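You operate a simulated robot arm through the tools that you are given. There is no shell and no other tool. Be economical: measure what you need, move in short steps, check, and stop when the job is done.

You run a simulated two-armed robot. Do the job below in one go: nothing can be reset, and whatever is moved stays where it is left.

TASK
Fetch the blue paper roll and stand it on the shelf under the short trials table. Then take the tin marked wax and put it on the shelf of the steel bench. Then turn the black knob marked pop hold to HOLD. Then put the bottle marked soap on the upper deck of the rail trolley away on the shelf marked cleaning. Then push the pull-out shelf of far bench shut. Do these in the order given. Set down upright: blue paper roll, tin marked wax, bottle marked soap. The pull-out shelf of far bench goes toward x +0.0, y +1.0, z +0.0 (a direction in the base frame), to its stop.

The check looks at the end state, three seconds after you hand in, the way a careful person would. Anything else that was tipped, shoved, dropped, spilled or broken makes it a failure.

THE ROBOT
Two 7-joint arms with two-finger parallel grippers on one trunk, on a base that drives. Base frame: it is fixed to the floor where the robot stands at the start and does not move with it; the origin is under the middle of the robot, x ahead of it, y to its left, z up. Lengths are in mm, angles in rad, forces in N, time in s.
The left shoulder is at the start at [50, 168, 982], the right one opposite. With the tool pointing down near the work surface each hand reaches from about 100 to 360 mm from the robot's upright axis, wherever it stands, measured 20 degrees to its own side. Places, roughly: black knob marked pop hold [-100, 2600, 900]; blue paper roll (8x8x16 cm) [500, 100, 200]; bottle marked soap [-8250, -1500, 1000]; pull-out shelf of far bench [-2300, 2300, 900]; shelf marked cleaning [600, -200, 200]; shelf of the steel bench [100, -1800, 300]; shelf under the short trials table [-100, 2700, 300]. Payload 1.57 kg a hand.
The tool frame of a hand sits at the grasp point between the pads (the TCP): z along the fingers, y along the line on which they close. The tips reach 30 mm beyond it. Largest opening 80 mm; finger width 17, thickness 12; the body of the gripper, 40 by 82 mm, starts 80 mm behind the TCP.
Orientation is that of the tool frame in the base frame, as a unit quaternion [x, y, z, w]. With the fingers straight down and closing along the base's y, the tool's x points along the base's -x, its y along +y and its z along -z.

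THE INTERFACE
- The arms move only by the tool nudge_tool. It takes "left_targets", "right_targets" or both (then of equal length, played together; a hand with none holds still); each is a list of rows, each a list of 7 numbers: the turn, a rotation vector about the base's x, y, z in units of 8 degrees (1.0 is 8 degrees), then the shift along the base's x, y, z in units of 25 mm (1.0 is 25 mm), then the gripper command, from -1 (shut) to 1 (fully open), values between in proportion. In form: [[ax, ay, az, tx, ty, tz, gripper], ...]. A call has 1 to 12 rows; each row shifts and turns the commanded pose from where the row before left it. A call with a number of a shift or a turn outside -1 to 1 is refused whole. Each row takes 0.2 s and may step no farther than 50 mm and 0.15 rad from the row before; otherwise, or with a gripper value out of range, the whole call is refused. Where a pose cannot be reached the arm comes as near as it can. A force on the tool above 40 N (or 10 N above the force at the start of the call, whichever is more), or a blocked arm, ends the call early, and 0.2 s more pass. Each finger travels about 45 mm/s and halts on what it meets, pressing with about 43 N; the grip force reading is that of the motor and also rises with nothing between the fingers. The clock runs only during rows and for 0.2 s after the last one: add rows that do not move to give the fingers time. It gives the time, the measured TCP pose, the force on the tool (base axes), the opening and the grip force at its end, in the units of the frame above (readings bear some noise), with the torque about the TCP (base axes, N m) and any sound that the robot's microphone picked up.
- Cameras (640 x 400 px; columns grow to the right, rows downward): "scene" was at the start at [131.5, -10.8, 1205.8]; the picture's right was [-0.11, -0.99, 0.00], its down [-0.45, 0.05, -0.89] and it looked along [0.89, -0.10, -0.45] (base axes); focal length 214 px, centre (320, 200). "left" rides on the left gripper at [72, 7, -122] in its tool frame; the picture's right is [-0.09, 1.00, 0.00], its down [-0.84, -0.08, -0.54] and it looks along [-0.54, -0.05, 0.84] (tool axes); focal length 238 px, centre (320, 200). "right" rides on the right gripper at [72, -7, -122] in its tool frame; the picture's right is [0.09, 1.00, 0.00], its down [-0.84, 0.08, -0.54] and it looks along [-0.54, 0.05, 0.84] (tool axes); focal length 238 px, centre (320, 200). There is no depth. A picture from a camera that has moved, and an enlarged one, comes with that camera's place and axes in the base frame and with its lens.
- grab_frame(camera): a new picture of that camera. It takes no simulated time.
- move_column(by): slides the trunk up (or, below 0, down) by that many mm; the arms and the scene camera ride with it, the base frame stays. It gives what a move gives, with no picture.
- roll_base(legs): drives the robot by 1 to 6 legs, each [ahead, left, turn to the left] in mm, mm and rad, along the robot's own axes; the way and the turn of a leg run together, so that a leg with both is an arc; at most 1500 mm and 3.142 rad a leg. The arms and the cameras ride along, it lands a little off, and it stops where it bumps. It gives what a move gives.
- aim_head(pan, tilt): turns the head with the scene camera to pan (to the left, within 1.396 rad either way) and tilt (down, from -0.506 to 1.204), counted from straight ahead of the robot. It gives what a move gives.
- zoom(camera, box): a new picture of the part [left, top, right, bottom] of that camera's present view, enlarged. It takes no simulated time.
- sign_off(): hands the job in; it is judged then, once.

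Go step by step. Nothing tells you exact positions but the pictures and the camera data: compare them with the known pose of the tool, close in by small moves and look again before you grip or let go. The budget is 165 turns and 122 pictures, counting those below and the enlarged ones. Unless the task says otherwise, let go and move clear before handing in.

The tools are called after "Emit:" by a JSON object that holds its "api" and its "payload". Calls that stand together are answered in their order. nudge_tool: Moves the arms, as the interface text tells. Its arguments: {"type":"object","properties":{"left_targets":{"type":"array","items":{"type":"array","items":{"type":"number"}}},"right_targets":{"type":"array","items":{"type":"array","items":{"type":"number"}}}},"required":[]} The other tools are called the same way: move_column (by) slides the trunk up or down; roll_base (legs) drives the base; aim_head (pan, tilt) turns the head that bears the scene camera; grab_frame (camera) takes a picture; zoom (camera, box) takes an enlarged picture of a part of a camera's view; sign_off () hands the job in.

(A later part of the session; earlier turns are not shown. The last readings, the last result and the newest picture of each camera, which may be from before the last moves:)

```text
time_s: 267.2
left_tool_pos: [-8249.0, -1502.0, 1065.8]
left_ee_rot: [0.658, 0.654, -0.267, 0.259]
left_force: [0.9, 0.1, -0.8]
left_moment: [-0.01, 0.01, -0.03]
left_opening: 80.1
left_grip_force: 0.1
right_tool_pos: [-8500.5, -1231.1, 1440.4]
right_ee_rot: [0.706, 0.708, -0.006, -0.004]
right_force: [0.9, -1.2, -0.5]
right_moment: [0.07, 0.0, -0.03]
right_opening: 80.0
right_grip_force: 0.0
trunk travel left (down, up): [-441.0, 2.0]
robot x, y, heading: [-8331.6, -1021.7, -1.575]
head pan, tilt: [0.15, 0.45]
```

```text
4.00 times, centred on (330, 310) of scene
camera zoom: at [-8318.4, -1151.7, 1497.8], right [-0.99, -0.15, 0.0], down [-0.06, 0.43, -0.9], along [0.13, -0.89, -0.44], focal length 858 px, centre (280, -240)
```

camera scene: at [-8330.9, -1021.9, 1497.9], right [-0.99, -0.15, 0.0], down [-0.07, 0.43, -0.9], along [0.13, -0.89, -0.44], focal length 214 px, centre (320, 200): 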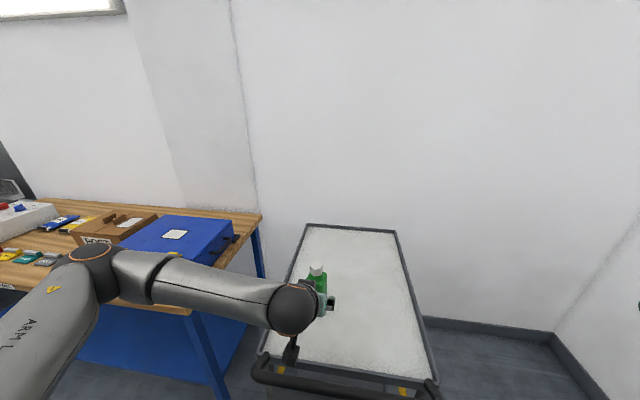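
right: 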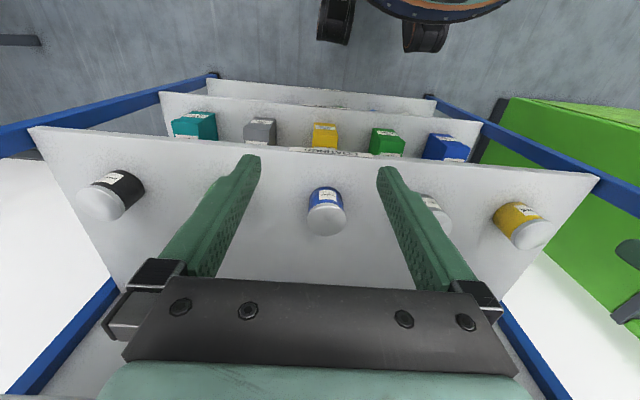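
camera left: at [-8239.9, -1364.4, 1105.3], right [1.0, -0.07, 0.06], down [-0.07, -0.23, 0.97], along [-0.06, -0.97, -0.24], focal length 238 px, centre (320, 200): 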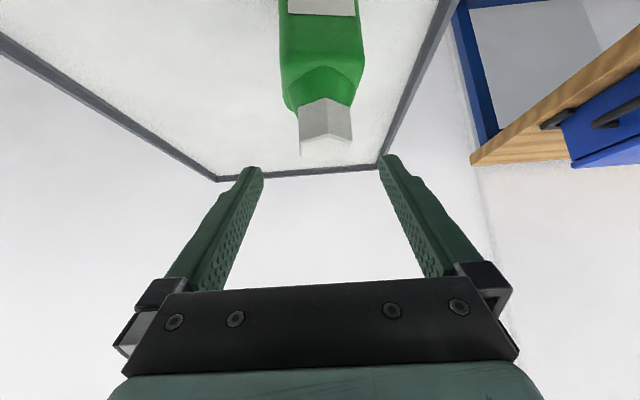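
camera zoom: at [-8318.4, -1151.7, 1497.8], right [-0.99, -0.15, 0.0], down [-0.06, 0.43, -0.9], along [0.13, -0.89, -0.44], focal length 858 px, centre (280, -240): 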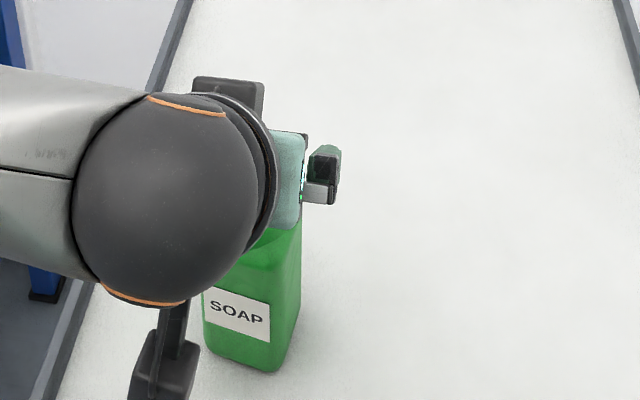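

Shift 7 mm left and 10 mm forward with the arm, lower 38 mm around the cap, and look.

Emit:
{"api": "nudge_tool", "payload": {"left_targets": [[0, 0, 0, 0.28, -0.4, 0, 1], [0, 0, 0, 0, 0, 0, 1]]}}

Emit:
{"api": "move_column", "payload": {"by": -38}}

Emit:
{"api": "grab_frame", "payload": {"camera": "left"}}

```text
time_s: 267.8
left_tool_pos: [-8242.3, -1511.0, 1065.3]
left_ee_rot: [0.658, 0.655, -0.267, 0.26]
left_force: [-0.1, 0.3, -0.7]
left_moment: [0.02, -0.01, -0.03]
left_opening: 80.0
left_grip_force: 0.0
right_tool_pos: [-8501.6, -1229.4, 1441.1]
right_ee_rot: [0.706, 0.708, -0.005, -0.002]
right_force: [0.4, -0.2, -0.4]
right_moment: [-0.02, 0.0, -0.02]
right_opening: 80.0
right_grip_force: 0.0
trunk travel left (down, up): [-441.0, 2.0]
robot x, y, heading: [-8330.0, -1020.4, -1.574]
head pan, tilt: [0.15, 0.45]
```

```text
time_s: 268.6
left_tool_pos: [-8243.0, -1510.2, 1028.0]
left_ee_rot: [0.658, 0.654, -0.267, 0.259]
left_force: [-0.6, -0.1, -0.1]
left_moment: [-0.01, -0.01, 0.01]
left_opening: 80.1
left_grip_force: 0.1
right_tool_pos: [-8501.8, -1228.4, 1402.6]
right_ee_rot: [0.707, 0.708, -0.006, -0.003]
right_force: [-0.4, -0.2, -0.4]
right_moment: [0.02, 0.0, 0.0]
right_opening: 80.1
right_grip_force: 0.0
trunk travel left (down, up): [-403.0, 40.0]
robot x, y, heading: [-8330.6, -1022.0, -1.576]
head pan, tilt: [0.15, 0.45]
```

```text
36 pictures are left
camera left: at [-8232.9, -1373.2, 1067.1], right [1.0, -0.07, 0.06], down [-0.07, -0.23, 0.97], along [-0.06, -0.97, -0.23], focal length 238 px, centre (320, 200)
```

left: 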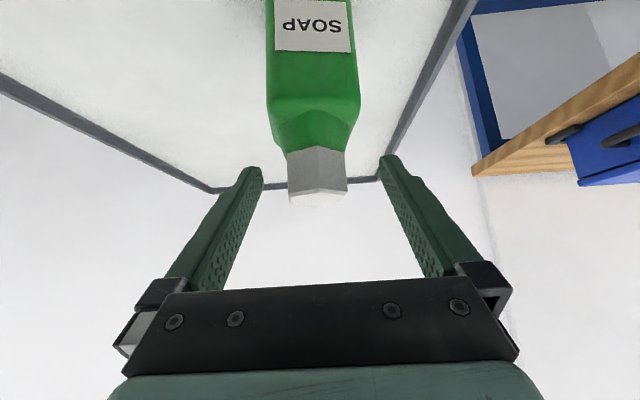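

Cap sits centred between the pads. Close and lift slightly.

Emit:
{"api": "nudge_tool", "payload": {"left_targets": [[0, 0, 0, 0, 0, 0, 0], [0, 0, 0, 0, 0, 0, -1], [0, 0, 0, 0, 0, 0, -1], [0, 0, 0, 0, 0, 0, -1], [0, 0, 0, 0, 0, 0, -1], [0, 0, 0, 0, 0, 0, -1]]}}

Emit:
{"api": "move_column", "payload": {"by": 38}}

Emit:
{"api": "grab_frame", "payload": {"camera": "left"}}

```text
time_s: 270.0
left_tool_pos: [-8241.4, -1510.0, 1027.1]
left_ee_rot: [0.658, 0.655, -0.267, 0.259]
left_force: [-1.2, 0.0, 0.2]
left_moment: [-0.15, 0.12, -0.06]
left_opening: 40.8
left_grip_force: 42.9
right_tool_pos: [-8501.7, -1229.0, 1402.9]
right_ee_rot: [0.707, 0.708, -0.005, -0.003]
right_force: [0.9, -0.9, -0.5]
right_moment: [0.01, -0.02, 0.02]
right_opening: 80.0
right_grip_force: 0.0
trunk travel left (down, up): [-403.0, 40.0]
robot x, y, heading: [-8333.0, -1019.9, -1.583]
head pan, tilt: [0.15, 0.45]
```

```text
time_s: 270.8
left_tool_pos: [-8242.3, -1509.9, 1065.4]
left_ee_rot: [0.658, 0.655, -0.266, 0.259]
left_force: [-0.9, 0.5, -2.8]
left_moment: [0.03, -0.01, -0.01]
left_opening: 41.0
left_grip_force: 42.9
right_tool_pos: [-8500.5, -1229.9, 1439.9]
right_ee_rot: [0.707, 0.707, -0.006, -0.003]
right_force: [-0.7, -0.1, -0.2]
right_moment: [-0.01, -0.01, -0.01]
right_opening: 79.8
right_grip_force: 0.1
trunk travel left (down, up): [-441.0, 2.0]
robot x, y, heading: [-8333.0, -1017.2, -1.572]
head pan, tilt: [0.15, 0.45]
```

```text
35 pictures are left
camera left: at [-8232.8, -1373.5, 1104.8], right [1.0, -0.07, 0.06], down [-0.07, -0.23, 0.97], along [-0.06, -0.97, -0.24], focal length 238 px, centre (320, 200)
```

left: 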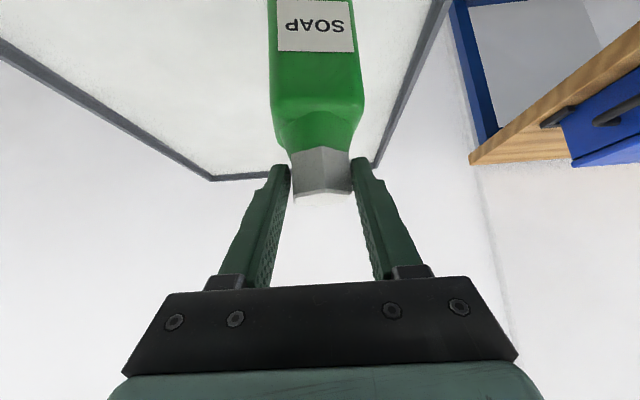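

Bottle is held and off the deck. Lift a little more, back out, and return via the north aisle.

Emit:
{"api": "nudge_tool", "payload": {"left_targets": [[0, 0, 0, 0, 0, 0.8, -1], [0, 0, 0, 0, 0, 0.8, -1], [0, 0, 0, 0, 0, 0, -1]]}}

Emit:
{"api": "roll_base", "payload": {"legs": [[-500, 0, 0], [0, -100, 0], [-1500, 0, 0], [-520, 0, 0]]}}

Emit:
{"api": "grab_frame", "payload": {"camera": "left"}}

```text
time_s: 271.6
left_tool_pos: [-8242.2, -1508.6, 1105.0]
left_ee_rot: [0.658, 0.655, -0.265, 0.259]
left_force: [-0.1, 0.0, -3.8]
left_moment: [0.06, 0.0, -0.01]
left_opening: 40.9
left_grip_force: 43.0
right_tool_pos: [-8501.7, -1230.3, 1440.1]
right_ee_rot: [0.707, 0.708, -0.005, -0.004]
right_force: [-0.3, 0.3, -0.2]
right_moment: [-0.01, -0.03, 0.0]
right_opening: 79.9
right_grip_force: 0.0
trunk travel left (down, up): [-441.0, 2.0]
robot x, y, heading: [-8331.7, -1018.1, -1.579]
head pan, tilt: [0.15, 0.45]
```

```text
time_s: 285.5
left_tool_pos: [-8326.1, 1033.6, 1104.6]
left_ee_rot: [0.66, 0.653, -0.267, 0.258]
left_force: [0.3, 0.0, -3.5]
left_moment: [0.02, -0.02, 0.0]
left_opening: 41.1
left_grip_force: 42.8
right_tool_pos: [-8583.8, 1313.3, 1440.8]
right_ee_rot: [0.707, 0.707, -0.005, -0.004]
right_force: [-0.1, 0.6, 0.1]
right_moment: [0.01, -0.01, 0.01]
right_opening: 79.8
right_grip_force: 0.0
trunk travel left (down, up): [-441.0, 2.0]
robot x, y, heading: [-8411.7, 1523.1, -1.578]
head pan, tilt: [0.15, 0.45]
```

```text
34 pictures are left
camera left: at [-8316.6, 1169.9, 1145.1], right [1.0, -0.08, 0.06], down [-0.07, -0.23, 0.97], along [-0.06, -0.97, -0.24], focal length 238 px, centre (320, 200)
```

left: 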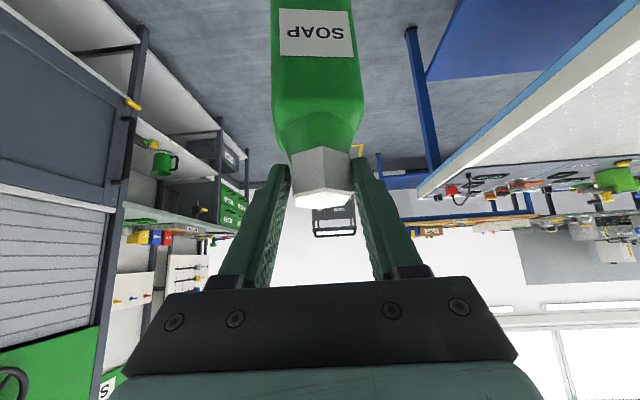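

Bottle hangs upright. Turn to face east and drive down the aisle at y≈1520.

Emit:
{"api": "roll_base", "payload": {"legs": [[0, 0, 1.578], [1500, 0, 0], [1500, 0, 0]]}}

Emit:
{"api": "aim_head", "payload": {"pan": 0.0, "tilt": 0.4}}

Emit:
{"api": "grab_frame", "payload": {"camera": "scene"}}

```text
time_s: 303.8
left_tool_pos: [-4940.6, 1556.6, 1104.4]
left_ee_rot: [0.016, 0.928, -0.011, 0.371]
left_force: [-0.5, 0.6, -3.1]
left_moment: [0.04, 0.06, 0.0]
left_opening: 41.0
left_grip_force: 43.1
right_tool_pos: [-5226.8, 1304.8, 1441.4]
right_ee_rot: [0.014, 1.0, -0.007, 0.001]
right_force: [0.0, -0.5, 0.4]
right_moment: [-0.05, 0.05, 0.0]
right_opening: 80.1
right_grip_force: 0.0
trunk travel left (down, up): [-441.0, 2.0]
robot x, y, heading: [-5432.5, 1482.4, -0.035]
head pan, tilt: [0.15, 0.45]
```

```text
time_s: 304.4
left_tool_pos: [-4939.5, 1556.7, 1104.0]
left_ee_rot: [0.015, 0.929, -0.01, 0.371]
left_force: [0.3, -0.7, -3.9]
left_moment: [-0.01, 0.08, 0.01]
left_opening: 41.1
left_grip_force: 43.4
right_tool_pos: [-5227.4, 1305.3, 1441.0]
right_ee_rot: [0.013, 1.0, -0.006, 0.002]
right_force: [-0.5, -0.5, 0.6]
right_moment: [0.0, -0.01, 0.0]
right_opening: 80.0
right_grip_force: 0.1
trunk travel left (down, up): [-441.0, 2.0]
robot x, y, heading: [-5433.8, 1478.3, -0.033]
head pan, tilt: [0.0, 0.4]
```

```text
33 pictures are left
camera scene: at [-5299.6, 1475.8, 1502.6], right [-0.03, -1.0, 0.0], down [-0.39, 0.01, -0.92], along [0.92, -0.03, -0.39], focal length 214 px, centre (320, 200)
```

scene: 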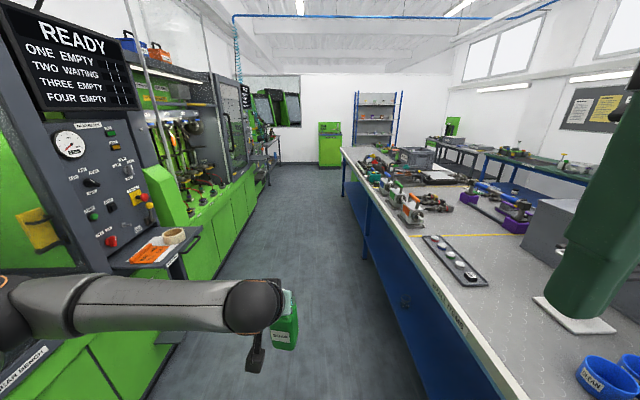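

Emit:
{"api": "roll_base", "payload": {"legs": [[0, -60, 0.035], [1500, 0, 0], [1500, 0, 0], [1450, 0, 0]]}}

Emit:
{"api": "grab_frame", "payload": {"camera": "scene"}}

```text
time_s: 326.6
left_tool_pos: [-478.8, 1585.3, 1104.7]
left_ee_rot: [-0.01, 0.928, 0.0, 0.372]
left_force: [0.9, 0.0, -4.4]
left_moment: [0.02, 0.06, 0.0]
left_opening: 40.8
left_grip_force: 43.5
right_tool_pos: [-751.4, 1319.2, 1441.0]
right_ee_rot: [-0.014, 1.0, -0.006, 0.002]
right_force: [0.3, -0.2, 0.4]
right_moment: [0.02, -0.02, -0.01]
right_opening: 79.9
right_grip_force: 0.1
trunk travel left (down, up): [-441.0, 2.0]
robot x, y, heading: [-965.0, 1483.0, 0.026]
head pan, tilt: [0.0, 0.4]
```

```text
32 pictures are left
camera scene: at [-832.6, 1485.8, 1502.5], right [0.02, -1.0, 0.0], down [-0.39, -0.01, -0.92], along [0.92, 0.02, -0.39], focal length 214 px, centre (320, 200)
```

scene: 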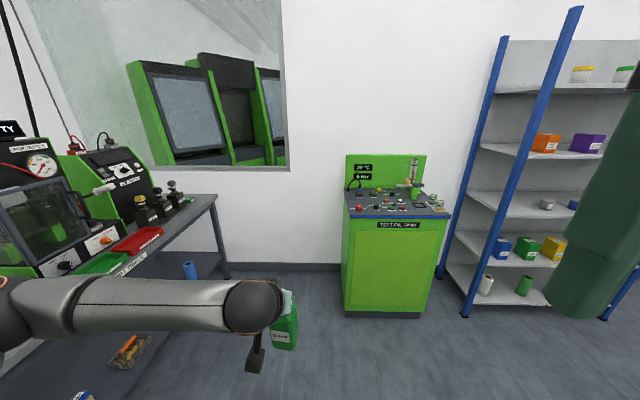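

Clear so far. Move to x≈−500 and sidestep right to face the right half of the rack.

Emit:
{"api": "roll_base", "payload": {"legs": [[0, 0, -0.026], [460, 0, 0], [0, -1500, 0], [0, -550, 0]]}}

Emit:
{"api": "move_column", "payload": {"by": -440}}

Emit:
{"api": "nudge_tool", "payload": {"left_targets": [[0, 0, 0, 0.3, 0.1, -1, -1], [0, 0, 0, 0.3, 0.1, -1, -1], [0, 0, 0, 0.3, 0.1, -1, -1], [0, 0, 0, 0.3, 0.1, -1, -1], [0, 0, 0, 0.3, 0.1, -1, -1], [0, 0, 0, 0.3, 0.1, -1, -1], [0, 0, 0, 0.3, 0.1, -1, -1], [0, 0, 0, 0.3, 0.1, -1, -1], [0, 0, 0, 0.3, 0.1, -1, -1], [0, 0, 0, 0.2, 0.1, -1, -1], [0, 0, 0, 0, 0.1, -1, -1], [0, 0, 0, 0, 0, 0, -1]]}}

Emit:
{"api": "grab_frame", "payload": {"camera": "scene"}}

Emit:
{"api": "grab_frame", "payload": {"camera": "left"}}

```text
time_s: 347.6
left_tool_pos: [-55.6, -499.0, 1104.4]
left_ee_rot: [0.015, 0.928, -0.01, 0.372]
left_force: [-0.7, 1.0, -2.9]
left_moment: [-0.02, 0.07, 0.01]
left_opening: 40.7
left_grip_force: 42.8
right_tool_pos: [-342.7, -749.5, 1441.0]
right_ee_rot: [0.012, 1.0, -0.006, 0.001]
right_force: [0.5, -0.3, 0.5]
right_moment: [0.03, -0.01, 0.03]
right_opening: 79.8
right_grip_force: 0.1
trunk travel left (down, up): [-441.0, 2.0]
robot x, y, heading: [-548.0, -574.3, -0.025]
head pan, tilt: [0.0, 0.4]
```

```text
refused: -440 is not a number from -400 to 400
```

```text
time_s: 350.2
left_tool_pos: [16.1, -470.2, 831.5]
left_ee_rot: [0.014, 0.928, -0.01, 0.371]
left_force: [0.9, 0.5, -3.9]
left_moment: [-0.01, 0.02, -0.01]
left_opening: 40.9
left_grip_force: 43.2
right_tool_pos: [-342.9, -749.4, 1440.9]
right_ee_rot: [0.013, 1.0, -0.006, 0.002]
right_force: [0.2, -0.1, -0.4]
right_moment: [-0.01, 0.02, 0.01]
right_opening: 80.2
right_grip_force: 0.1
trunk travel left (down, up): [-441.0, 2.0]
robot x, y, heading: [-552.2, -575.5, -0.032]
head pan, tilt: [0.0, 0.4]
```

```text
31 pictures are left
camera scene: at [-415.6, -578.4, 1502.6], right [-0.03, -1.0, 0.0], down [-0.39, 0.01, -0.92], along [0.92, -0.03, -0.39], focal length 214 px, centre (320, 200)
```

scene: 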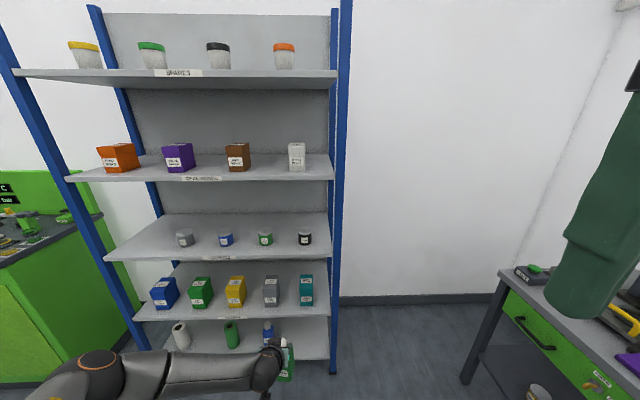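

```text
30 pictures are left
camera left: at [-119.7, -456.9, 870.0], right [0.1, 0.99, 0.06], down [0.23, -0.08, 0.97], along [0.97, -0.09, -0.24], focal length 238 px, centre (320, 200)
```

left: 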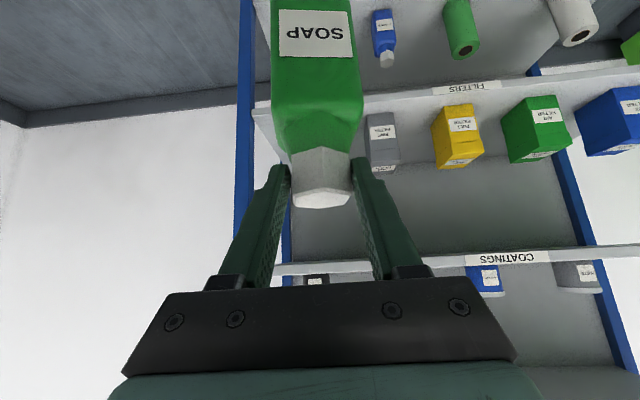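

Blue bottle is at y≈−281 and the right post at y≈−690, so y≈−470 is a good free spot. Lower trunk and arm, square the heading.

Emit:
{"api": "move_column", "payload": {"by": -395}}

Emit:
{"api": "nudge_tool", "payload": {"left_targets": [[0, 0, 0, 0, 0, -1, -1], [0, 0, 0, 0, 0, -1, -1], [0, 0, 0, 0, 0, -1, -1], [0, 0, 0, 0, 0, -0.2, -1], [0, 0, 0, 0, 0, 0, -1]]}}

Emit:
{"api": "roll_base", "payload": {"legs": [[0, 0, 0.03], [0, -15, 0]]}}

Emit:
{"api": "grab_frame", "payload": {"camera": "left"}}

```text
time_s: 354.0
left_tool_pos: [16.1, -470.7, 434.3]
left_ee_rot: [0.015, 0.929, -0.01, 0.371]
left_force: [-0.4, 0.7, -3.8]
left_moment: [0.03, 0.03, 0.0]
left_opening: 41.2
left_grip_force: 43.4
right_tool_pos: [-344.0, -749.6, 1045.5]
right_ee_rot: [0.012, 1.0, -0.006, 0.002]
right_force: [-0.1, 1.0, -0.4]
right_moment: [-0.01, -0.02, -0.01]
right_opening: 80.2
right_grip_force: 0.0
trunk travel left (down, up): [-46.0, 397.0]
robot x, y, heading: [-549.2, -577.3, -0.03]
head pan, tilt: [0.0, 0.4]
```

```text
time_s: 355.2
left_tool_pos: [16.0, -469.9, 355.4]
left_ee_rot: [0.015, 0.928, -0.01, 0.372]
left_force: [-1.2, -0.4, -3.3]
left_moment: [0.04, 0.04, -0.04]
left_opening: 41.1
left_grip_force: 42.8
right_tool_pos: [-342.1, -749.1, 1045.4]
right_ee_rot: [0.013, 1.0, -0.006, 0.002]
right_force: [0.3, -0.8, -1.0]
right_moment: [0.0, 0.02, 0.0]
right_opening: 80.1
right_grip_force: 0.1
trunk travel left (down, up): [-46.0, 397.0]
robot x, y, heading: [-547.2, -573.1, -0.028]
head pan, tilt: [0.0, 0.4]
```

```text
time_s: 356.4
left_tool_pos: [11.7, -468.3, 354.7]
left_ee_rot: [0.001, 0.929, -0.004, 0.371]
left_force: [-0.2, -0.3, -3.5]
left_moment: [0.03, 0.07, 0.01]
left_opening: 41.0
left_grip_force: 42.9
right_tool_pos: [-338.0, -757.9, 1045.5]
right_ee_rot: [-0.001, 1.0, -0.006, 0.001]
right_force: [0.4, -0.1, 0.4]
right_moment: [0.01, -0.01, -0.02]
right_opening: 79.9
right_grip_force: 0.0
trunk travel left (down, up): [-46.0, 397.0]
robot x, y, heading: [-548.6, -590.6, -0.001]
head pan, tilt: [0.0, 0.4]
```

```text
29 pictures are left
camera left: at [-123.6, -459.8, 395.5], right [0.07, 1.0, 0.06], down [0.23, -0.07, 0.97], along [0.97, -0.06, -0.24], focal length 238 px, centre (320, 200)
```

left: 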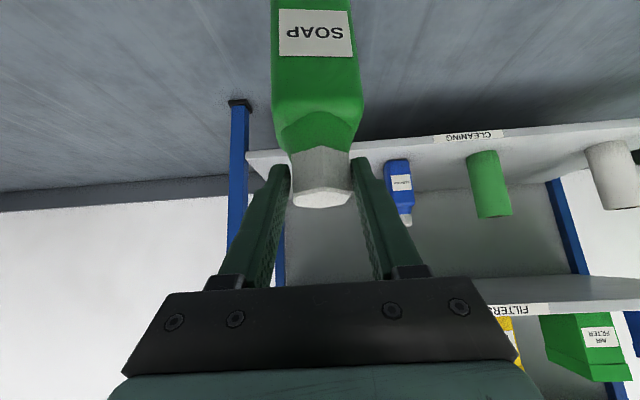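

Base of bottle is ~40 above the shelf. Drive in: first 330 mm, then check.

Emit:
{"api": "roll_base", "payload": {"legs": [[330, 0, 0]]}}

Emit:
{"api": "grab_frame", "payload": {"camera": "left"}}

```text
time_s: 358.6
left_tool_pos: [344.7, -470.2, 355.9]
left_ee_rot: [0.003, 0.929, -0.005, 0.37]
left_force: [-0.5, -0.3, -3.8]
left_moment: [0.02, 0.05, 0.0]
left_opening: 41.0
left_grip_force: 43.1
right_tool_pos: [-4.4, -758.5, 1044.8]
right_ee_rot: [-0.001, 1.0, -0.006, 0.002]
right_force: [-0.4, 0.2, 0.2]
right_moment: [0.04, 0.0, -0.02]
right_opening: 80.0
right_grip_force: 0.1
trunk travel left (down, up): [-46.0, 397.0]
robot x, y, heading: [-214.2, -589.5, -0.005]
head pan, tilt: [0.0, 0.4]
```

```text
28 pictures are left
camera left: at [210.0, -461.8, 395.4], right [0.08, 1.0, 0.06], down [0.23, -0.07, 0.97], along [0.97, -0.06, -0.24], focal length 238 px, centre (320, 200)
```

left: 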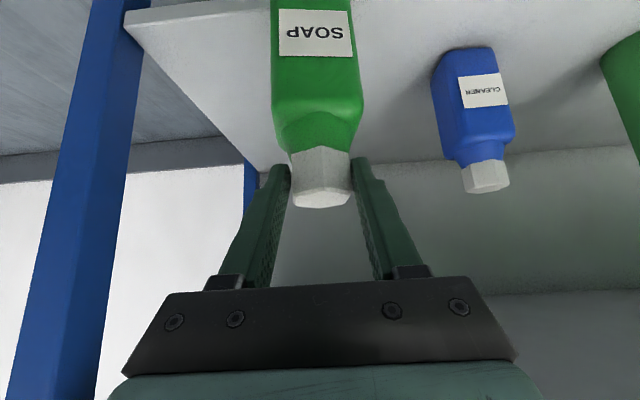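

Emit:
{"api": "roll_base", "payload": {"legs": [[120, 0, 0]]}}

Emit:
{"api": "move_column", "payload": {"by": -27}}

Emit:
{"api": "aim_head", "payload": {"pan": 0.3, "tilt": 1.0}}

Emit:
{"api": "grab_frame", "payload": {"camera": "scene"}}

Emit:
{"api": "grab_frame", "payload": {"camera": "left"}}

```text
time_s: 359.8
left_tool_pos: [464.6, -469.9, 355.2]
left_ee_rot: [0.002, 0.929, -0.005, 0.371]
left_force: [-0.4, 0.7, -3.2]
left_moment: [0.02, 0.07, 0.0]
left_opening: 41.0
left_grip_force: 43.3
right_tool_pos: [113.5, -758.6, 1044.9]
right_ee_rot: [-0.002, 1.0, -0.006, 0.002]
right_force: [0.5, 0.6, 0.2]
right_moment: [-0.01, -0.02, 0.0]
right_opening: 80.1
right_grip_force: 0.0
trunk travel left (down, up): [-46.0, 397.0]
robot x, y, heading: [-97.4, -586.3, -0.003]
head pan, tilt: [0.0, 0.4]
```

```text
time_s: 360.6
left_tool_pos: [464.3, -469.6, 328.3]
left_ee_rot: [0.002, 0.929, -0.004, 0.37]
left_force: [-0.4, 0.6, -3.1]
left_moment: [-0.02, 0.07, 0.01]
left_opening: 40.7
left_grip_force: 43.1
right_tool_pos: [114.6, -759.4, 1018.1]
right_ee_rot: [-0.002, 1.0, -0.007, 0.003]
right_force: [0.0, -0.1, 0.2]
right_moment: [0.01, 0.01, 0.01]
right_opening: 80.4
right_grip_force: 0.0
trunk travel left (down, up): [-19.0, 424.0]
robot x, y, heading: [-97.5, -590.9, 0.001]
head pan, tilt: [0.0, 0.4]
```

```text
time_s: 361.6
left_tool_pos: [463.9, -469.0, 327.6]
left_ee_rot: [0.002, 0.929, -0.006, 0.37]
left_force: [-0.3, -0.2, -1.8]
left_moment: [-0.03, 0.12, 0.01]
left_opening: 41.0
left_grip_force: 42.7
right_tool_pos: [114.6, -758.0, 1019.6]
right_ee_rot: [-0.002, 1.0, -0.006, 0.002]
right_force: [0.2, -0.3, 0.1]
right_moment: [0.03, -0.03, -0.02]
right_opening: 80.0
right_grip_force: 0.1
trunk travel left (down, up): [-19.0, 424.0]
robot x, y, heading: [-98.8, -590.7, 0.001]
head pan, tilt: [0.3, 1.0]
```

```text
27 pictures are left
camera scene: at [11.0, -569.8, 1030.4], right [0.29, -0.96, 0.0], down [-0.8, -0.25, -0.54], along [0.52, 0.16, -0.84], focal length 214 px, centre (320, 200)
```

scene: 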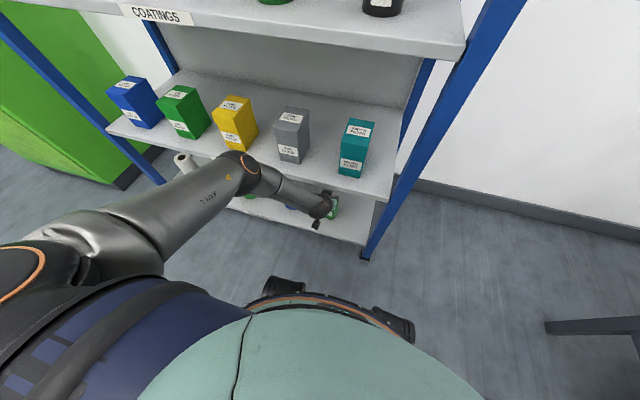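

```text
26 pictures are left
camera left: at [328.7, -460.9, 368.4], right [0.07, 1.0, 0.06], down [0.23, -0.07, 0.97], along [0.97, -0.06, -0.24], focal length 238 px, centre (320, 200)
```

left: 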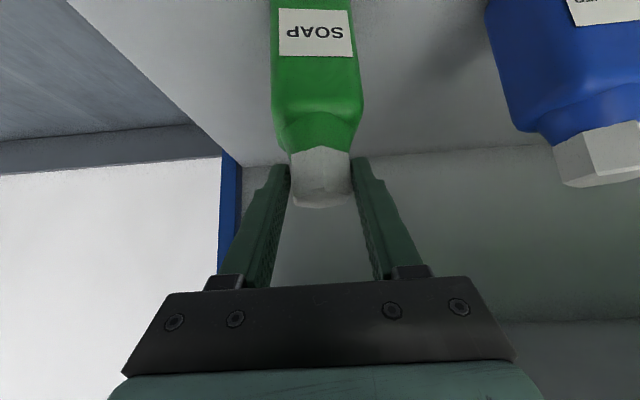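

Emit:
{"api": "move_column", "payload": {"by": -9}}

Emit:
{"api": "move_column", "payload": {"by": -4}}

```text
time_s: 362.1
left_tool_pos: [469.5, -470.2, 326.6]
left_ee_rot: [0.0, 0.925, -0.004, 0.379]
left_force: [5.0, -3.7, 27.5]
left_moment: [-0.18, -0.46, 0.04]
left_opening: 40.6
left_grip_force: 43.1
right_tool_pos: [113.1, -758.9, 1011.1]
right_ee_rot: [-0.002, 1.0, -0.006, 0.004]
right_force: [-0.1, -0.5, 0.1]
right_moment: [0.05, 0.03, 0.01]
right_opening: 79.9
right_grip_force: 0.0
trunk travel left (down, up): [-10.0, 433.0]
robot x, y, heading: [-96.9, -590.5, -0.0]
head pan, tilt: [0.3, 1.0]
```

```text
time_s: 362.6
left_tool_pos: [472.7, -469.9, 324.6]
left_ee_rot: [0.002, 0.924, -0.004, 0.381]
left_force: [-0.9, -0.5, 9.5]
left_moment: [0.33, 0.32, 0.05]
left_opening: 41.3
left_grip_force: 43.1
right_tool_pos: [113.4, -758.3, 1006.4]
right_ee_rot: [-0.002, 1.0, -0.007, 0.001]
right_force: [0.0, 0.5, -0.4]
right_moment: [0.0, 0.01, 0.0]
right_opening: 80.2
right_grip_force: 0.1
trunk travel left (down, up): [-6.0, 437.0]
robot x, y, heading: [-95.0, -590.9, -0.001]
head pan, tilt: [0.3, 1.0]
stopped: the force on the tool passed its limit at 40 N (the readings are from after the stop); the commanded pose is now the measured one
```

Contact reached. Relieve a few mm and view the bottle before releasing.

Emit:
{"api": "move_column", "payload": {"by": 4}}

Emit:
{"api": "grab_frame", "payload": {"camera": "left"}}

```text
time_s: 363.2
left_tool_pos: [469.4, -470.2, 324.3]
left_ee_rot: [0.002, 0.927, -0.005, 0.376]
left_force: [-0.4, 0.0, -2.6]
left_moment: [0.02, 0.05, 0.02]
left_opening: 40.9
left_grip_force: 43.3
right_tool_pos: [114.9, -758.2, 1009.0]
right_ee_rot: [-0.002, 1.0, -0.006, 0.002]
right_force: [0.7, 0.3, 0.0]
right_moment: [-0.01, 0.01, 0.01]
right_opening: 79.9
right_grip_force: 0.0
trunk travel left (down, up): [-10.0, 433.0]
robot x, y, heading: [-96.5, -587.9, 0.001]
head pan, tilt: [0.3, 1.0]
```

```text
25 pictures are left
camera left: at [334.1, -461.7, 363.1], right [0.07, 1.0, 0.06], down [0.22, -0.07, 0.97], along [0.97, -0.06, -0.23], focal length 238 px, centre (320, 200)
```

left: 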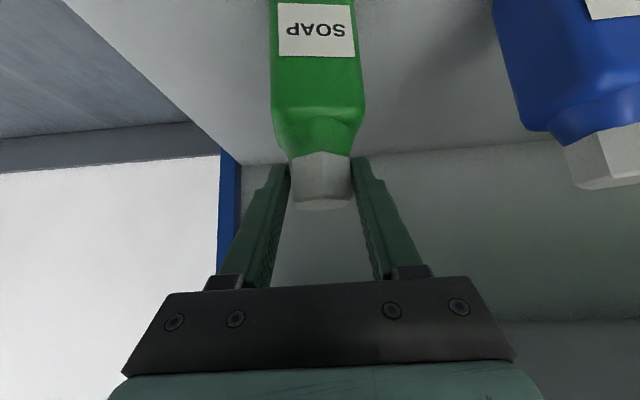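

Emit:
{"api": "move_column", "payload": {"by": -2}}

Emit:
{"api": "nudge_tool", "payload": {"left_targets": [[0, 0, 0, 0, 0, 0, 0.1], [0, 0, 0, 0, 0, 0, 0.3], [0, 0, 0, 0, 0, 0, 0.7], [0, 0, 0, 0, 0, 0, 1], [0, 0, 0, 0, 0, 0, 1], [0, 0, 0, 0, 0, 0, 1]]}}

Emit:
{"api": "grab_frame", "payload": {"camera": "left"}}

```text
time_s: 363.7
left_tool_pos: [472.2, -469.8, 324.2]
left_ee_rot: [0.002, 0.926, -0.004, 0.378]
left_force: [-0.3, 0.5, -2.2]
left_moment: [0.06, 0.15, 0.0]
left_opening: 41.1
left_grip_force: 42.6
right_tool_pos: [114.1, -759.0, 1007.7]
right_ee_rot: [-0.002, 1.0, -0.007, 0.002]
right_force: [0.1, -0.6, 0.3]
right_moment: [0.0, 0.02, 0.02]
right_opening: 79.7
right_grip_force: 0.2
trunk travel left (down, up): [-8.0, 435.0]
robot x, y, heading: [-96.0, -591.4, -0.004]
head pan, tilt: [0.3, 1.0]
```

```text
time_s: 365.1
left_tool_pos: [471.8, -471.1, 323.5]
left_ee_rot: [0.002, 0.925, -0.004, 0.379]
left_force: [0.9, 0.4, 0.0]
left_moment: [0.0, -0.01, 0.02]
left_opening: 80.0
left_grip_force: 0.1
right_tool_pos: [114.6, -759.9, 1008.4]
right_ee_rot: [-0.002, 1.0, -0.006, 0.003]
right_force: [-0.4, 0.5, -0.6]
right_moment: [-0.02, -0.03, 0.0]
right_opening: 80.2
right_grip_force: 0.1
trunk travel left (down, up): [-8.0, 435.0]
robot x, y, heading: [-95.8, -590.2, -0.001]
head pan, tilt: [0.3, 1.0]
```

```text
24 pictures are left
camera left: at [335.4, -461.8, 362.3], right [0.07, 1.0, 0.06], down [0.22, -0.07, 0.97], along [0.97, -0.06, -0.22], focal length 238 px, centre (320, 200)
```

left: 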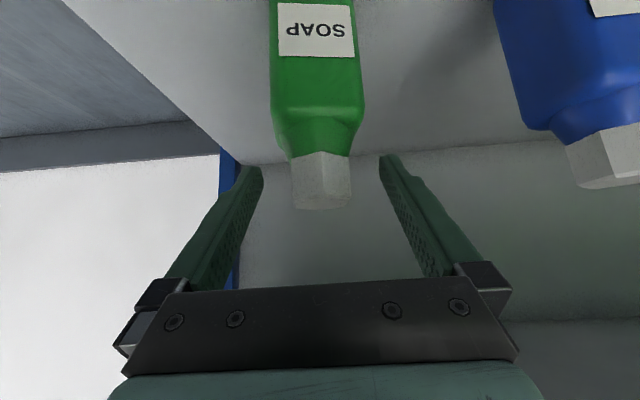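

Released; the bottle stands. Back straight out and verify.

Emit:
{"api": "roll_base", "payload": {"legs": [[-250, 0, 0]]}}

Emit:
{"api": "grab_frame", "payload": {"camera": "left"}}

Emit:
{"api": "grab_frame", "payload": {"camera": "scene"}}

```text
time_s: 366.9
left_tool_pos: [227.1, -470.6, 324.5]
left_ee_rot: [0.001, 0.926, -0.003, 0.378]
left_force: [-0.1, 0.2, 0.4]
left_moment: [-0.02, 0.02, -0.03]
left_opening: 80.1
left_grip_force: 0.1
right_tool_pos: [-131.9, -758.3, 1007.4]
right_ee_rot: [-0.002, 1.0, -0.006, 0.002]
right_force: [0.4, 0.4, 0.2]
right_moment: [-0.02, 0.03, 0.02]
right_opening: 80.1
right_grip_force: 0.1
trunk travel left (down, up): [-8.0, 435.0]
robot x, y, heading: [-341.3, -592.0, -0.003]
head pan, tilt: [0.3, 1.0]
```

```text
23 pictures are left
camera left: at [89.8, -461.2, 362.3], right [0.07, 1.0, 0.06], down [0.22, -0.07, 0.97], along [0.97, -0.06, -0.22], focal length 238 px, centre (320, 200)
```

left: 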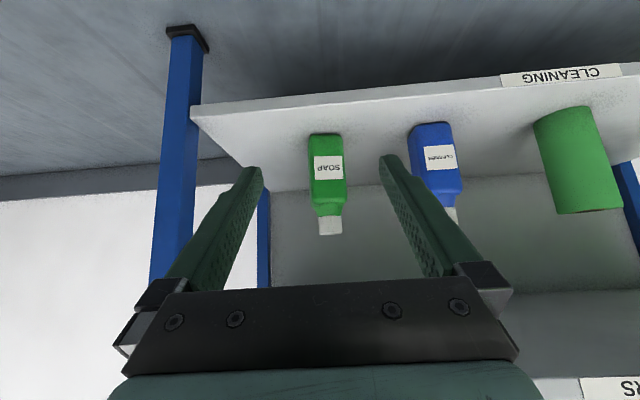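

```text
22 pictures are left
camera scene: at [-234.6, -569.7, 1019.5], right [0.3, -0.96, 0.0], down [-0.8, -0.25, -0.54], along [0.52, 0.16, -0.84], focal length 214 px, centre (320, 200)
```

scene: 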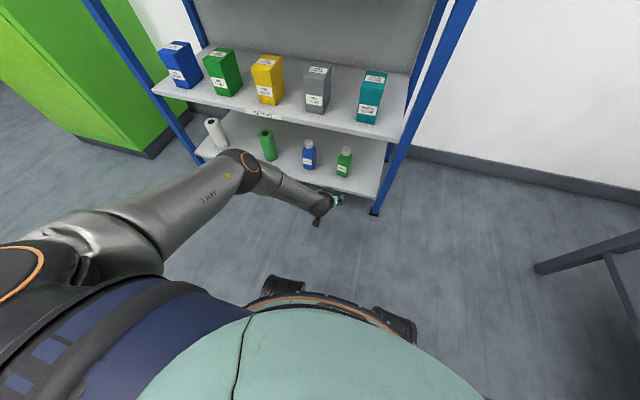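

All four so far look right. Last: the pull-out shelf of the far bench. Drive back to the aisle and turn to face +y.

Emit:
{"api": "roll_base", "payload": {"legs": [[-160, 0, 0], [0, 1500, 0], [0, 530, 0], [0, 0, 1.571]]}}

Emit:
{"api": "nudge_tool", "payload": {"left_targets": [[0, 0, 0, 0, 0, 1, -1], [0, 0, 0, 0, -0.3, 1, -1], [0, 0, 0, 0, -0.3, 1, -1], [0, 0, 0, 0, -0.3, 1, -1], [0, 0, 0, 0, -0.3, 1, -1], [0, 0, 0, 0, -0.3, 1, -1], [0, 0, 0, 0, -0.3, 1, -1], [0, 0, 0, 0, -0.3, 1, -1], [0, 0, 0, 0, -0.3, 1, -1], [0, 0, 0, 0, -0.3, 1, -1], [0, 0, 0, 0, -0.3, 1, -1], [0, 0, 0, 0, -0.3, 1, -1]]}}

Emit:
{"api": "move_column", "payload": {"by": 300}}

Emit:
{"api": "aim_head", "payload": {"pan": 0.7, "tilt": 0.4}}

Emit:
{"api": "grab_frame", "payload": {"camera": "scene"}}

```text
time_s: 389.9
left_tool_pos: [-549.1, 2029.0, 324.3]
left_ee_rot: [-0.635, 0.673, 0.257, 0.278]
left_force: [0.6, -0.1, 0.0]
left_moment: [0.03, -0.02, 0.04]
left_opening: 80.1
left_grip_force: 0.1
right_tool_pos: [-279.9, 1656.1, 1007.5]
right_ee_rot: [-0.689, 0.724, -0.003, 0.006]
right_force: [-0.9, 0.1, -0.6]
right_moment: [-0.01, -0.01, 0.0]
right_opening: 80.1
right_grip_force: 0.2
trunk travel left (down, up): [-8.0, 435.0]
robot x, y, heading: [-460.2, 1454.7, 1.516]
head pan, tilt: [0.3, 1.0]
```

```text
time_s: 392.4
left_tool_pos: [-548.6, 1946.2, 625.3]
left_ee_rot: [-0.636, 0.673, 0.257, 0.277]
left_force: [0.2, 0.2, 0.0]
left_moment: [0.0, 0.01, 0.02]
left_opening: 0.0
left_grip_force: 21.5
right_tool_pos: [-279.8, 1656.4, 1007.6]
right_ee_rot: [-0.689, 0.724, -0.004, 0.005]
right_force: [0.0, -0.3, 0.3]
right_moment: [-0.01, 0.02, 0.02]
right_opening: 80.1
right_grip_force: 0.1
trunk travel left (down, up): [-8.0, 435.0]
robot x, y, heading: [-463.6, 1458.2, 1.518]
head pan, tilt: [0.3, 1.0]
```

```text
time_s: 395.4
left_tool_pos: [-549.0, 1947.7, 924.2]
left_ee_rot: [-0.635, 0.673, 0.257, 0.278]
left_force: [0.3, 0.2, 0.6]
left_moment: [0.02, 0.02, 0.01]
left_opening: 0.0
left_grip_force: 21.5
right_tool_pos: [-280.4, 1656.1, 1308.6]
right_ee_rot: [-0.69, 0.724, -0.004, 0.006]
right_force: [0.3, -0.3, -0.1]
right_moment: [-0.04, 0.01, -0.02]
right_opening: 80.2
right_grip_force: 0.1
trunk travel left (down, up): [-308.0, 135.0]
robot x, y, heading: [-461.9, 1457.3, 1.519]
head pan, tilt: [0.3, 1.0]
```

```text
time_s: 396.4
left_tool_pos: [-549.3, 1947.9, 924.4]
left_ee_rot: [-0.635, 0.673, 0.257, 0.277]
left_force: [-1.4, 0.9, 0.2]
left_moment: [0.01, 0.0, 0.04]
left_opening: 0.0
left_grip_force: 21.0
right_tool_pos: [-280.1, 1656.8, 1307.1]
right_ee_rot: [-0.69, 0.724, -0.003, 0.006]
right_force: [-0.8, -0.7, -0.8]
right_moment: [-0.04, -0.05, -0.02]
right_opening: 79.9
right_grip_force: 0.1
trunk travel left (down, up): [-308.0, 135.0]
robot x, y, heading: [-461.9, 1452.2, 1.522]
head pan, tilt: [0.7, 0.4]
```

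```text
21 pictures are left
camera scene: at [-512.7, 1569.2, 1369.7], right [0.8, 0.6, 0.0], down [0.23, -0.31, -0.92], along [-0.55, 0.74, -0.39], focal length 214 px, centre (320, 200)
```

scene: 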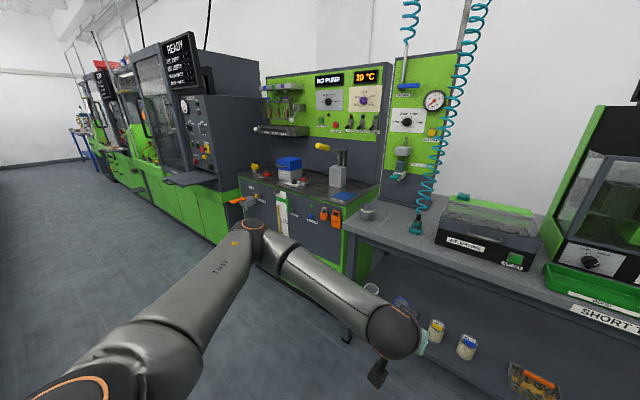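

A grey pull-out shelf juts from the READY machine at about [−2200, 2200, 900], matching the given place. Sidestep west in front of it and inspect.

Emit:
{"api": "roll_base", "payload": {"legs": [[0, 0, 0.05], [0, 1400, 0]]}}

Emit:
{"api": "aim_head", "payload": {"pan": 0.2, "tilt": 0.45}}

Emit:
{"api": "grab_frame", "payload": {"camera": "scene"}}

```text
time_s: 409.3
left_tool_pos: [-1990.8, 1924.0, 924.0]
left_ee_rot: [0.662, -0.647, -0.268, -0.267]
left_force: [0.4, -0.9, -0.2]
left_moment: [0.03, -0.02, -0.04]
left_opening: 0.1
left_grip_force: 21.2
right_tool_pos: [-1698.9, 1656.0, 1308.4]
right_ee_rot: [0.717, -0.697, 0.003, -0.006]
right_force: [0.7, -0.3, -0.3]
right_moment: [-0.01, 0.0, 0.02]
right_opening: 80.1
right_grip_force: 0.1
trunk travel left (down, up): [-308.0, 135.0]
robot x, y, heading: [-1862.8, 1439.3, 1.595]
head pan, tilt: [0.7, 0.4]
```

```text
time_s: 410.3
left_tool_pos: [-1991.0, 1922.2, 923.7]
left_ee_rot: [0.662, -0.647, -0.268, -0.267]
left_force: [-0.1, 0.1, 0.1]
left_moment: [0.03, 0.0, 0.01]
left_opening: 0.0
left_grip_force: 20.8
right_tool_pos: [-1699.6, 1655.4, 1307.8]
right_ee_rot: [0.717, -0.697, 0.003, -0.006]
right_force: [0.4, -0.1, -0.4]
right_moment: [0.0, -0.02, -0.01]
right_opening: 80.0
right_grip_force: 0.0
trunk travel left (down, up): [-308.0, 135.0]
robot x, y, heading: [-1862.6, 1442.9, 1.593]
head pan, tilt: [0.201, 0.45]
```

```text
20 pictures are left
camera scene: at [-1883.6, 1570.7, 1365.1], right [0.97, 0.22, 0.0], down [0.1, -0.42, -0.9], along [-0.2, 0.88, -0.44], focal length 214 px, centre (320, 200)
```

scene: 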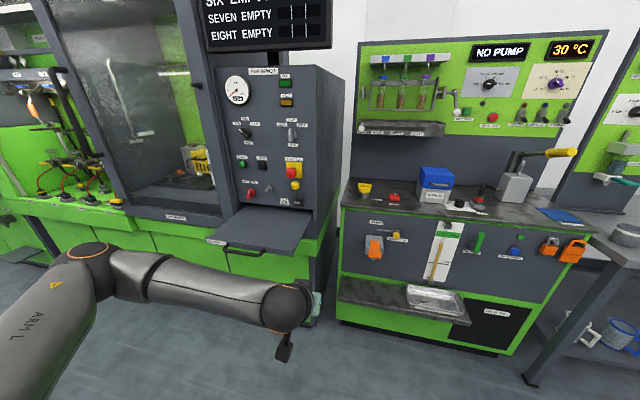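

Emit:
{"api": "zoom", "payload": {"camera": "scene", "box": [150, 60, 350, 280]}}

```text
1.82 times, centred on (250, 170) of scene
camera zoom: at [-1883.6, 1570.7, 1365.1], right [0.97, 0.22, 0.0], down [0.1, -0.42, -0.9], along [-0.2, 0.88, -0.44], focal length 390 px, centre (447, 254)
```

zoom: 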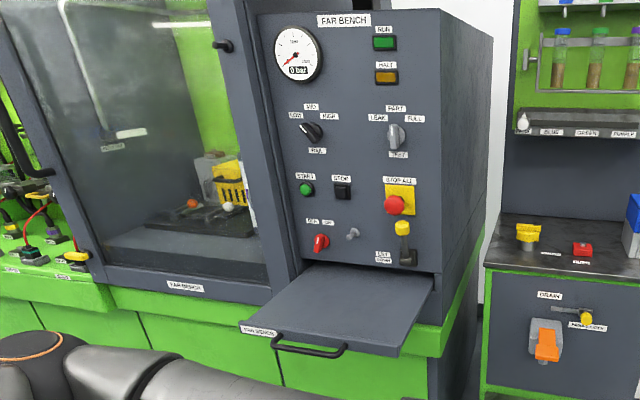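

It is labelled FAR BENCH; shelf front at y≈2140, x −2417…−2100, z≈870, handle ends at x≈−2200. I'll push the front edge right of the handle at x≈−2155. Line up and look.

Emit:
{"api": "roll_base", "payload": {"legs": [[0, 0, -0.022], [0, 160, 0]]}}

Emit:
{"api": "grab_frame", "payload": {"camera": "left"}}

Emit:
{"api": "aim_head", "payload": {"pan": 0.0, "tilt": 0.7}}

Emit:
{"api": "grab_frame", "payload": {"camera": "scene"}}

```text
time_s: 412.7
left_tool_pos: [-2142.8, 1926.3, 925.4]
left_ee_rot: [-0.654, 0.655, 0.265, 0.271]
left_force: [-0.8, 1.4, -0.2]
left_moment: [-0.03, -0.02, 0.02]
left_opening: 0.0
left_grip_force: 21.3
right_tool_pos: [-1856.3, 1650.7, 1307.0]
right_ee_rot: [0.711, -0.704, 0.004, -0.005]
right_force: [0.2, 0.5, -0.2]
right_moment: [-0.03, -0.03, 0.02]
right_opening: 80.1
right_grip_force: 0.0
trunk travel left (down, up): [-308.0, 135.0]
robot x, y, heading: [-2024.4, 1439.8, 1.577]
head pan, tilt: [0.201, 0.45]
```

```text
18 pictures are left
camera left: at [-2148.7, 1789.9, 962.3], right [-1.0, 0.07, 0.06], down [0.07, 0.22, 0.97], along [0.05, 0.97, -0.22], focal length 238 px, centre (320, 200)
```

left: 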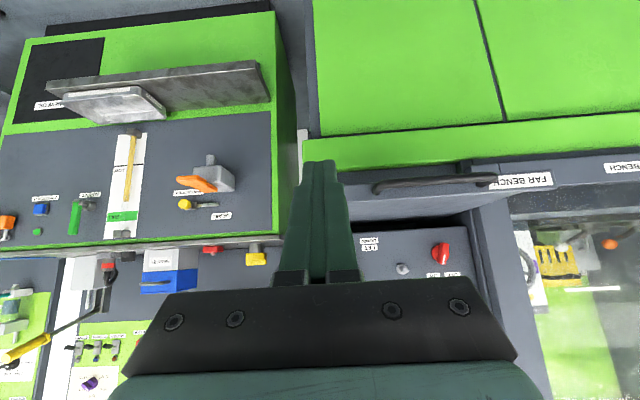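

```text
time_s: 413.4
left_tool_pos: [-2141.6, 1925.3, 924.9]
left_ee_rot: [0.655, -0.654, -0.266, -0.27]
left_force: [0.5, 0.2, 0.3]
left_moment: [-0.02, 0.01, -0.01]
left_opening: 0.2
left_grip_force: 21.2
right_tool_pos: [-1856.3, 1652.1, 1308.1]
right_ee_rot: [0.71, -0.704, 0.003, -0.005]
right_force: [0.3, -1.0, -0.3]
right_moment: [0.0, 0.01, 0.0]
right_opening: 80.1
right_grip_force: 0.1
trunk travel left (down, up): [-308.0, 135.0]
robot x, y, heading: [-2019.9, 1443.0, 1.577]
head pan, tilt: [0.0, 0.7]
```

```text
17 pictures are left
camera scene: at [-2024.0, 1565.4, 1342.9], right [1.0, 0.01, 0.0], down [0.0, -0.64, -0.77], along [0.0, 0.77, -0.64], focal length 214 px, centre (320, 200)
```

scene: 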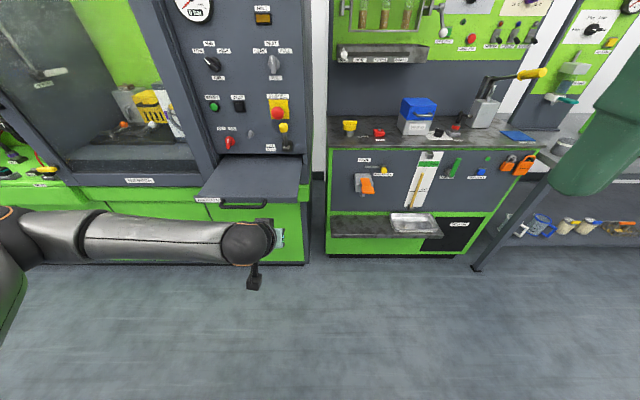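

Front face ≈ y 2121, z ≈ 875; handle ends at x≈−2206, so x≈−2142 is free to push. Lower fingertips to that height and move close.

Emit:
{"api": "move_column", "payload": {"by": -30}}

Emit:
{"api": "roll_base", "payload": {"legs": [[135, 0, 0]]}}

Emit:
{"api": "grab_frame", "payload": {"camera": "left"}}

Emit:
{"api": "zoom", "payload": {"camera": "scene", "box": [180, 180, 340, 300]}}

```text
time_s: 414.2
left_tool_pos: [-2142.5, 1925.8, 894.1]
left_ee_rot: [0.655, -0.654, -0.265, -0.27]
left_force: [-0.1, -0.4, -0.1]
left_moment: [-0.02, 0.0, -0.03]
left_opening: 0.0
left_grip_force: 21.1
right_tool_pos: [-1855.0, 1651.0, 1277.6]
right_ee_rot: [0.711, -0.703, 0.003, -0.005]
right_force: [-0.7, -0.5, 0.7]
right_moment: [-0.01, 0.01, -0.02]
right_opening: 80.1
right_grip_force: 0.1
trunk travel left (down, up): [-278.0, 165.0]
robot x, y, heading: [-2019.6, 1439.2, 1.577]
head pan, tilt: [0.0, 0.7]
```

```text
time_s: 415.5
left_tool_pos: [-2141.4, 2058.9, 893.5]
left_ee_rot: [0.656, -0.654, -0.265, -0.269]
left_force: [0.3, 0.4, 0.7]
left_moment: [0.0, -0.03, 0.0]
left_opening: 0.0
left_grip_force: 21.5
right_tool_pos: [-1857.2, 1786.6, 1277.6]
right_ee_rot: [0.711, -0.703, 0.003, -0.006]
right_force: [-1.0, 0.5, 0.3]
right_moment: [-0.04, 0.02, 0.02]
right_opening: 80.3
right_grip_force: 0.1
trunk travel left (down, up): [-278.0, 165.0]
robot x, y, heading: [-2024.0, 1570.7, 1.574]
head pan, tilt: [0.0, 0.7]
```

```text
16 pictures are left
camera left: at [-2149.5, 1923.6, 932.1], right [-1.0, 0.07, 0.06], down [0.07, 0.22, 0.97], along [0.05, 0.97, -0.22], focal length 238 px, centre (320, 200)
```

left: 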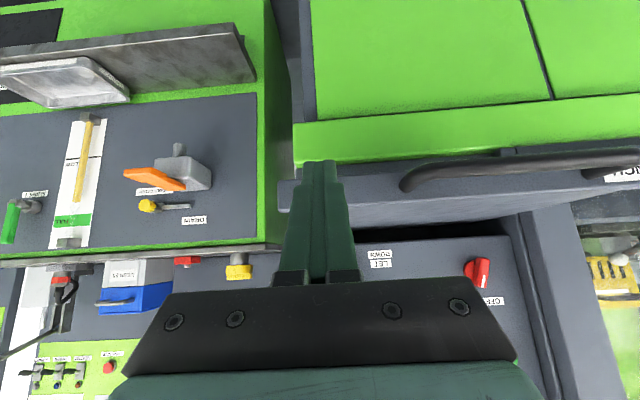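

```text
3.33 times, centred on (260, 240) of scene
camera zoom: at [-2024.8, 1699.5, 1312.8], right [1.0, 0.01, 0.0], down [0.0, -0.64, -0.76], along [0.0, 0.76, -0.64], focal length 715 px, centre (520, 67)
```

zoom: 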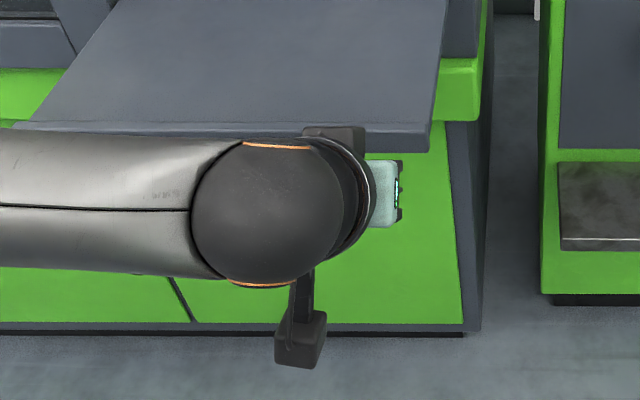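

Tip forward edge is at z≈878, within the front face (870–892). Raise 4 mm and push forward with the base in steps.

Emit:
{"api": "move_column", "payload": {"by": 4}}

Emit:
{"api": "roll_base", "payload": {"legs": [[90, 0, 0]]}}

Emit:
{"api": "grab_frame", "payload": {"camera": "left"}}

```text
time_s: 416.0
left_tool_pos: [-2143.2, 2059.0, 897.1]
left_ee_rot: [0.655, -0.654, -0.265, -0.271]
left_force: [-0.5, 0.9, 0.2]
left_moment: [0.0, -0.02, -0.01]
left_opening: 0.0
left_grip_force: 21.6
right_tool_pos: [-1856.2, 1786.3, 1280.8]
right_ee_rot: [0.711, -0.703, 0.003, -0.006]
right_force: [-0.6, -0.5, 0.4]
right_moment: [0.03, 0.02, -0.01]
right_opening: 79.9
right_grip_force: 0.1
trunk travel left (down, up): [-282.0, 161.0]
robot x, y, heading: [-2023.6, 1574.5, 1.578]
head pan, tilt: [0.0, 0.7]
```

```text
time_s: 417.1
left_tool_pos: [-2143.6, 2151.0, 897.7]
left_ee_rot: [0.655, -0.654, -0.265, -0.27]
left_force: [0.0, -0.1, -0.6]
left_moment: [-0.02, -0.01, 0.0]
left_opening: 0.0
left_grip_force: 21.1
right_tool_pos: [-1858.2, 1877.6, 1280.7]
right_ee_rot: [0.711, -0.703, 0.003, -0.005]
right_force: [0.3, 0.5, -0.3]
right_moment: [0.03, -0.01, 0.03]
right_opening: 79.9
right_grip_force: 0.1
trunk travel left (down, up): [-282.0, 161.0]
robot x, y, heading: [-2024.3, 1663.6, 1.577]
head pan, tilt: [0.0, 0.7]
```

```text
14 pictures are left
camera left: at [-2150.2, 2014.7, 936.1], right [-1.0, 0.07, 0.06], down [0.07, 0.22, 0.97], along [0.05, 0.97, -0.22], focal length 238 px, centre (320, 200)
```

left: 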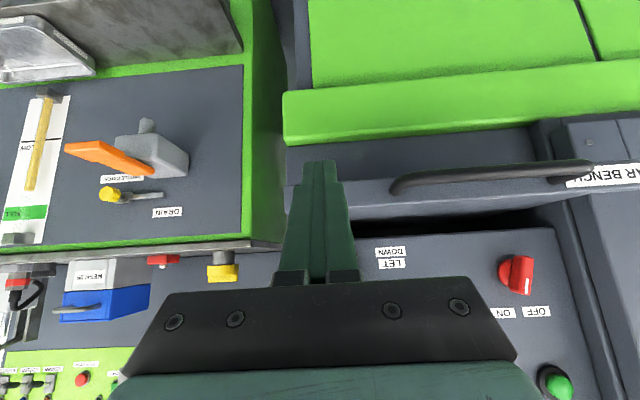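

The shelf slides easily and coasted ahead (front now ≈ y 2240). Keep pushing.

Emit:
{"api": "roll_base", "payload": {"legs": [[130, 0, 0]]}}

Emit:
{"api": "grab_frame", "payload": {"camera": "left"}}

```text
time_s: 418.4
left_tool_pos: [-2147.6, 2283.3, 898.5]
left_ee_rot: [0.657, -0.653, -0.265, -0.269]
left_force: [0.3, 0.4, -0.5]
left_moment: [0.0, 0.0, -0.03]
left_opening: 0.0
left_grip_force: 21.3
right_tool_pos: [-1860.5, 2010.5, 1281.6]
right_ee_rot: [0.712, -0.702, 0.003, -0.005]
right_force: [-0.1, -0.5, 0.1]
right_moment: [0.0, 0.0, -0.02]
right_opening: 79.9
right_grip_force: 0.1
trunk travel left (down, up): [-282.0, 161.0]
robot x, y, heading: [-2027.5, 1798.6, 1.583]
head pan, tilt: [0.0, 0.7]
```

```text
13 pictures are left
camera left: at [-2152.8, 2146.6, 936.2], right [-1.0, 0.06, 0.06], down [0.07, 0.22, 0.97], along [0.05, 0.97, -0.22], focal length 238 px, centre (320, 200)
```

left: 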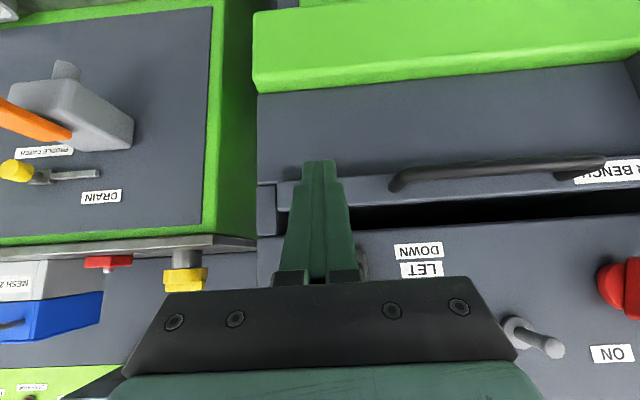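

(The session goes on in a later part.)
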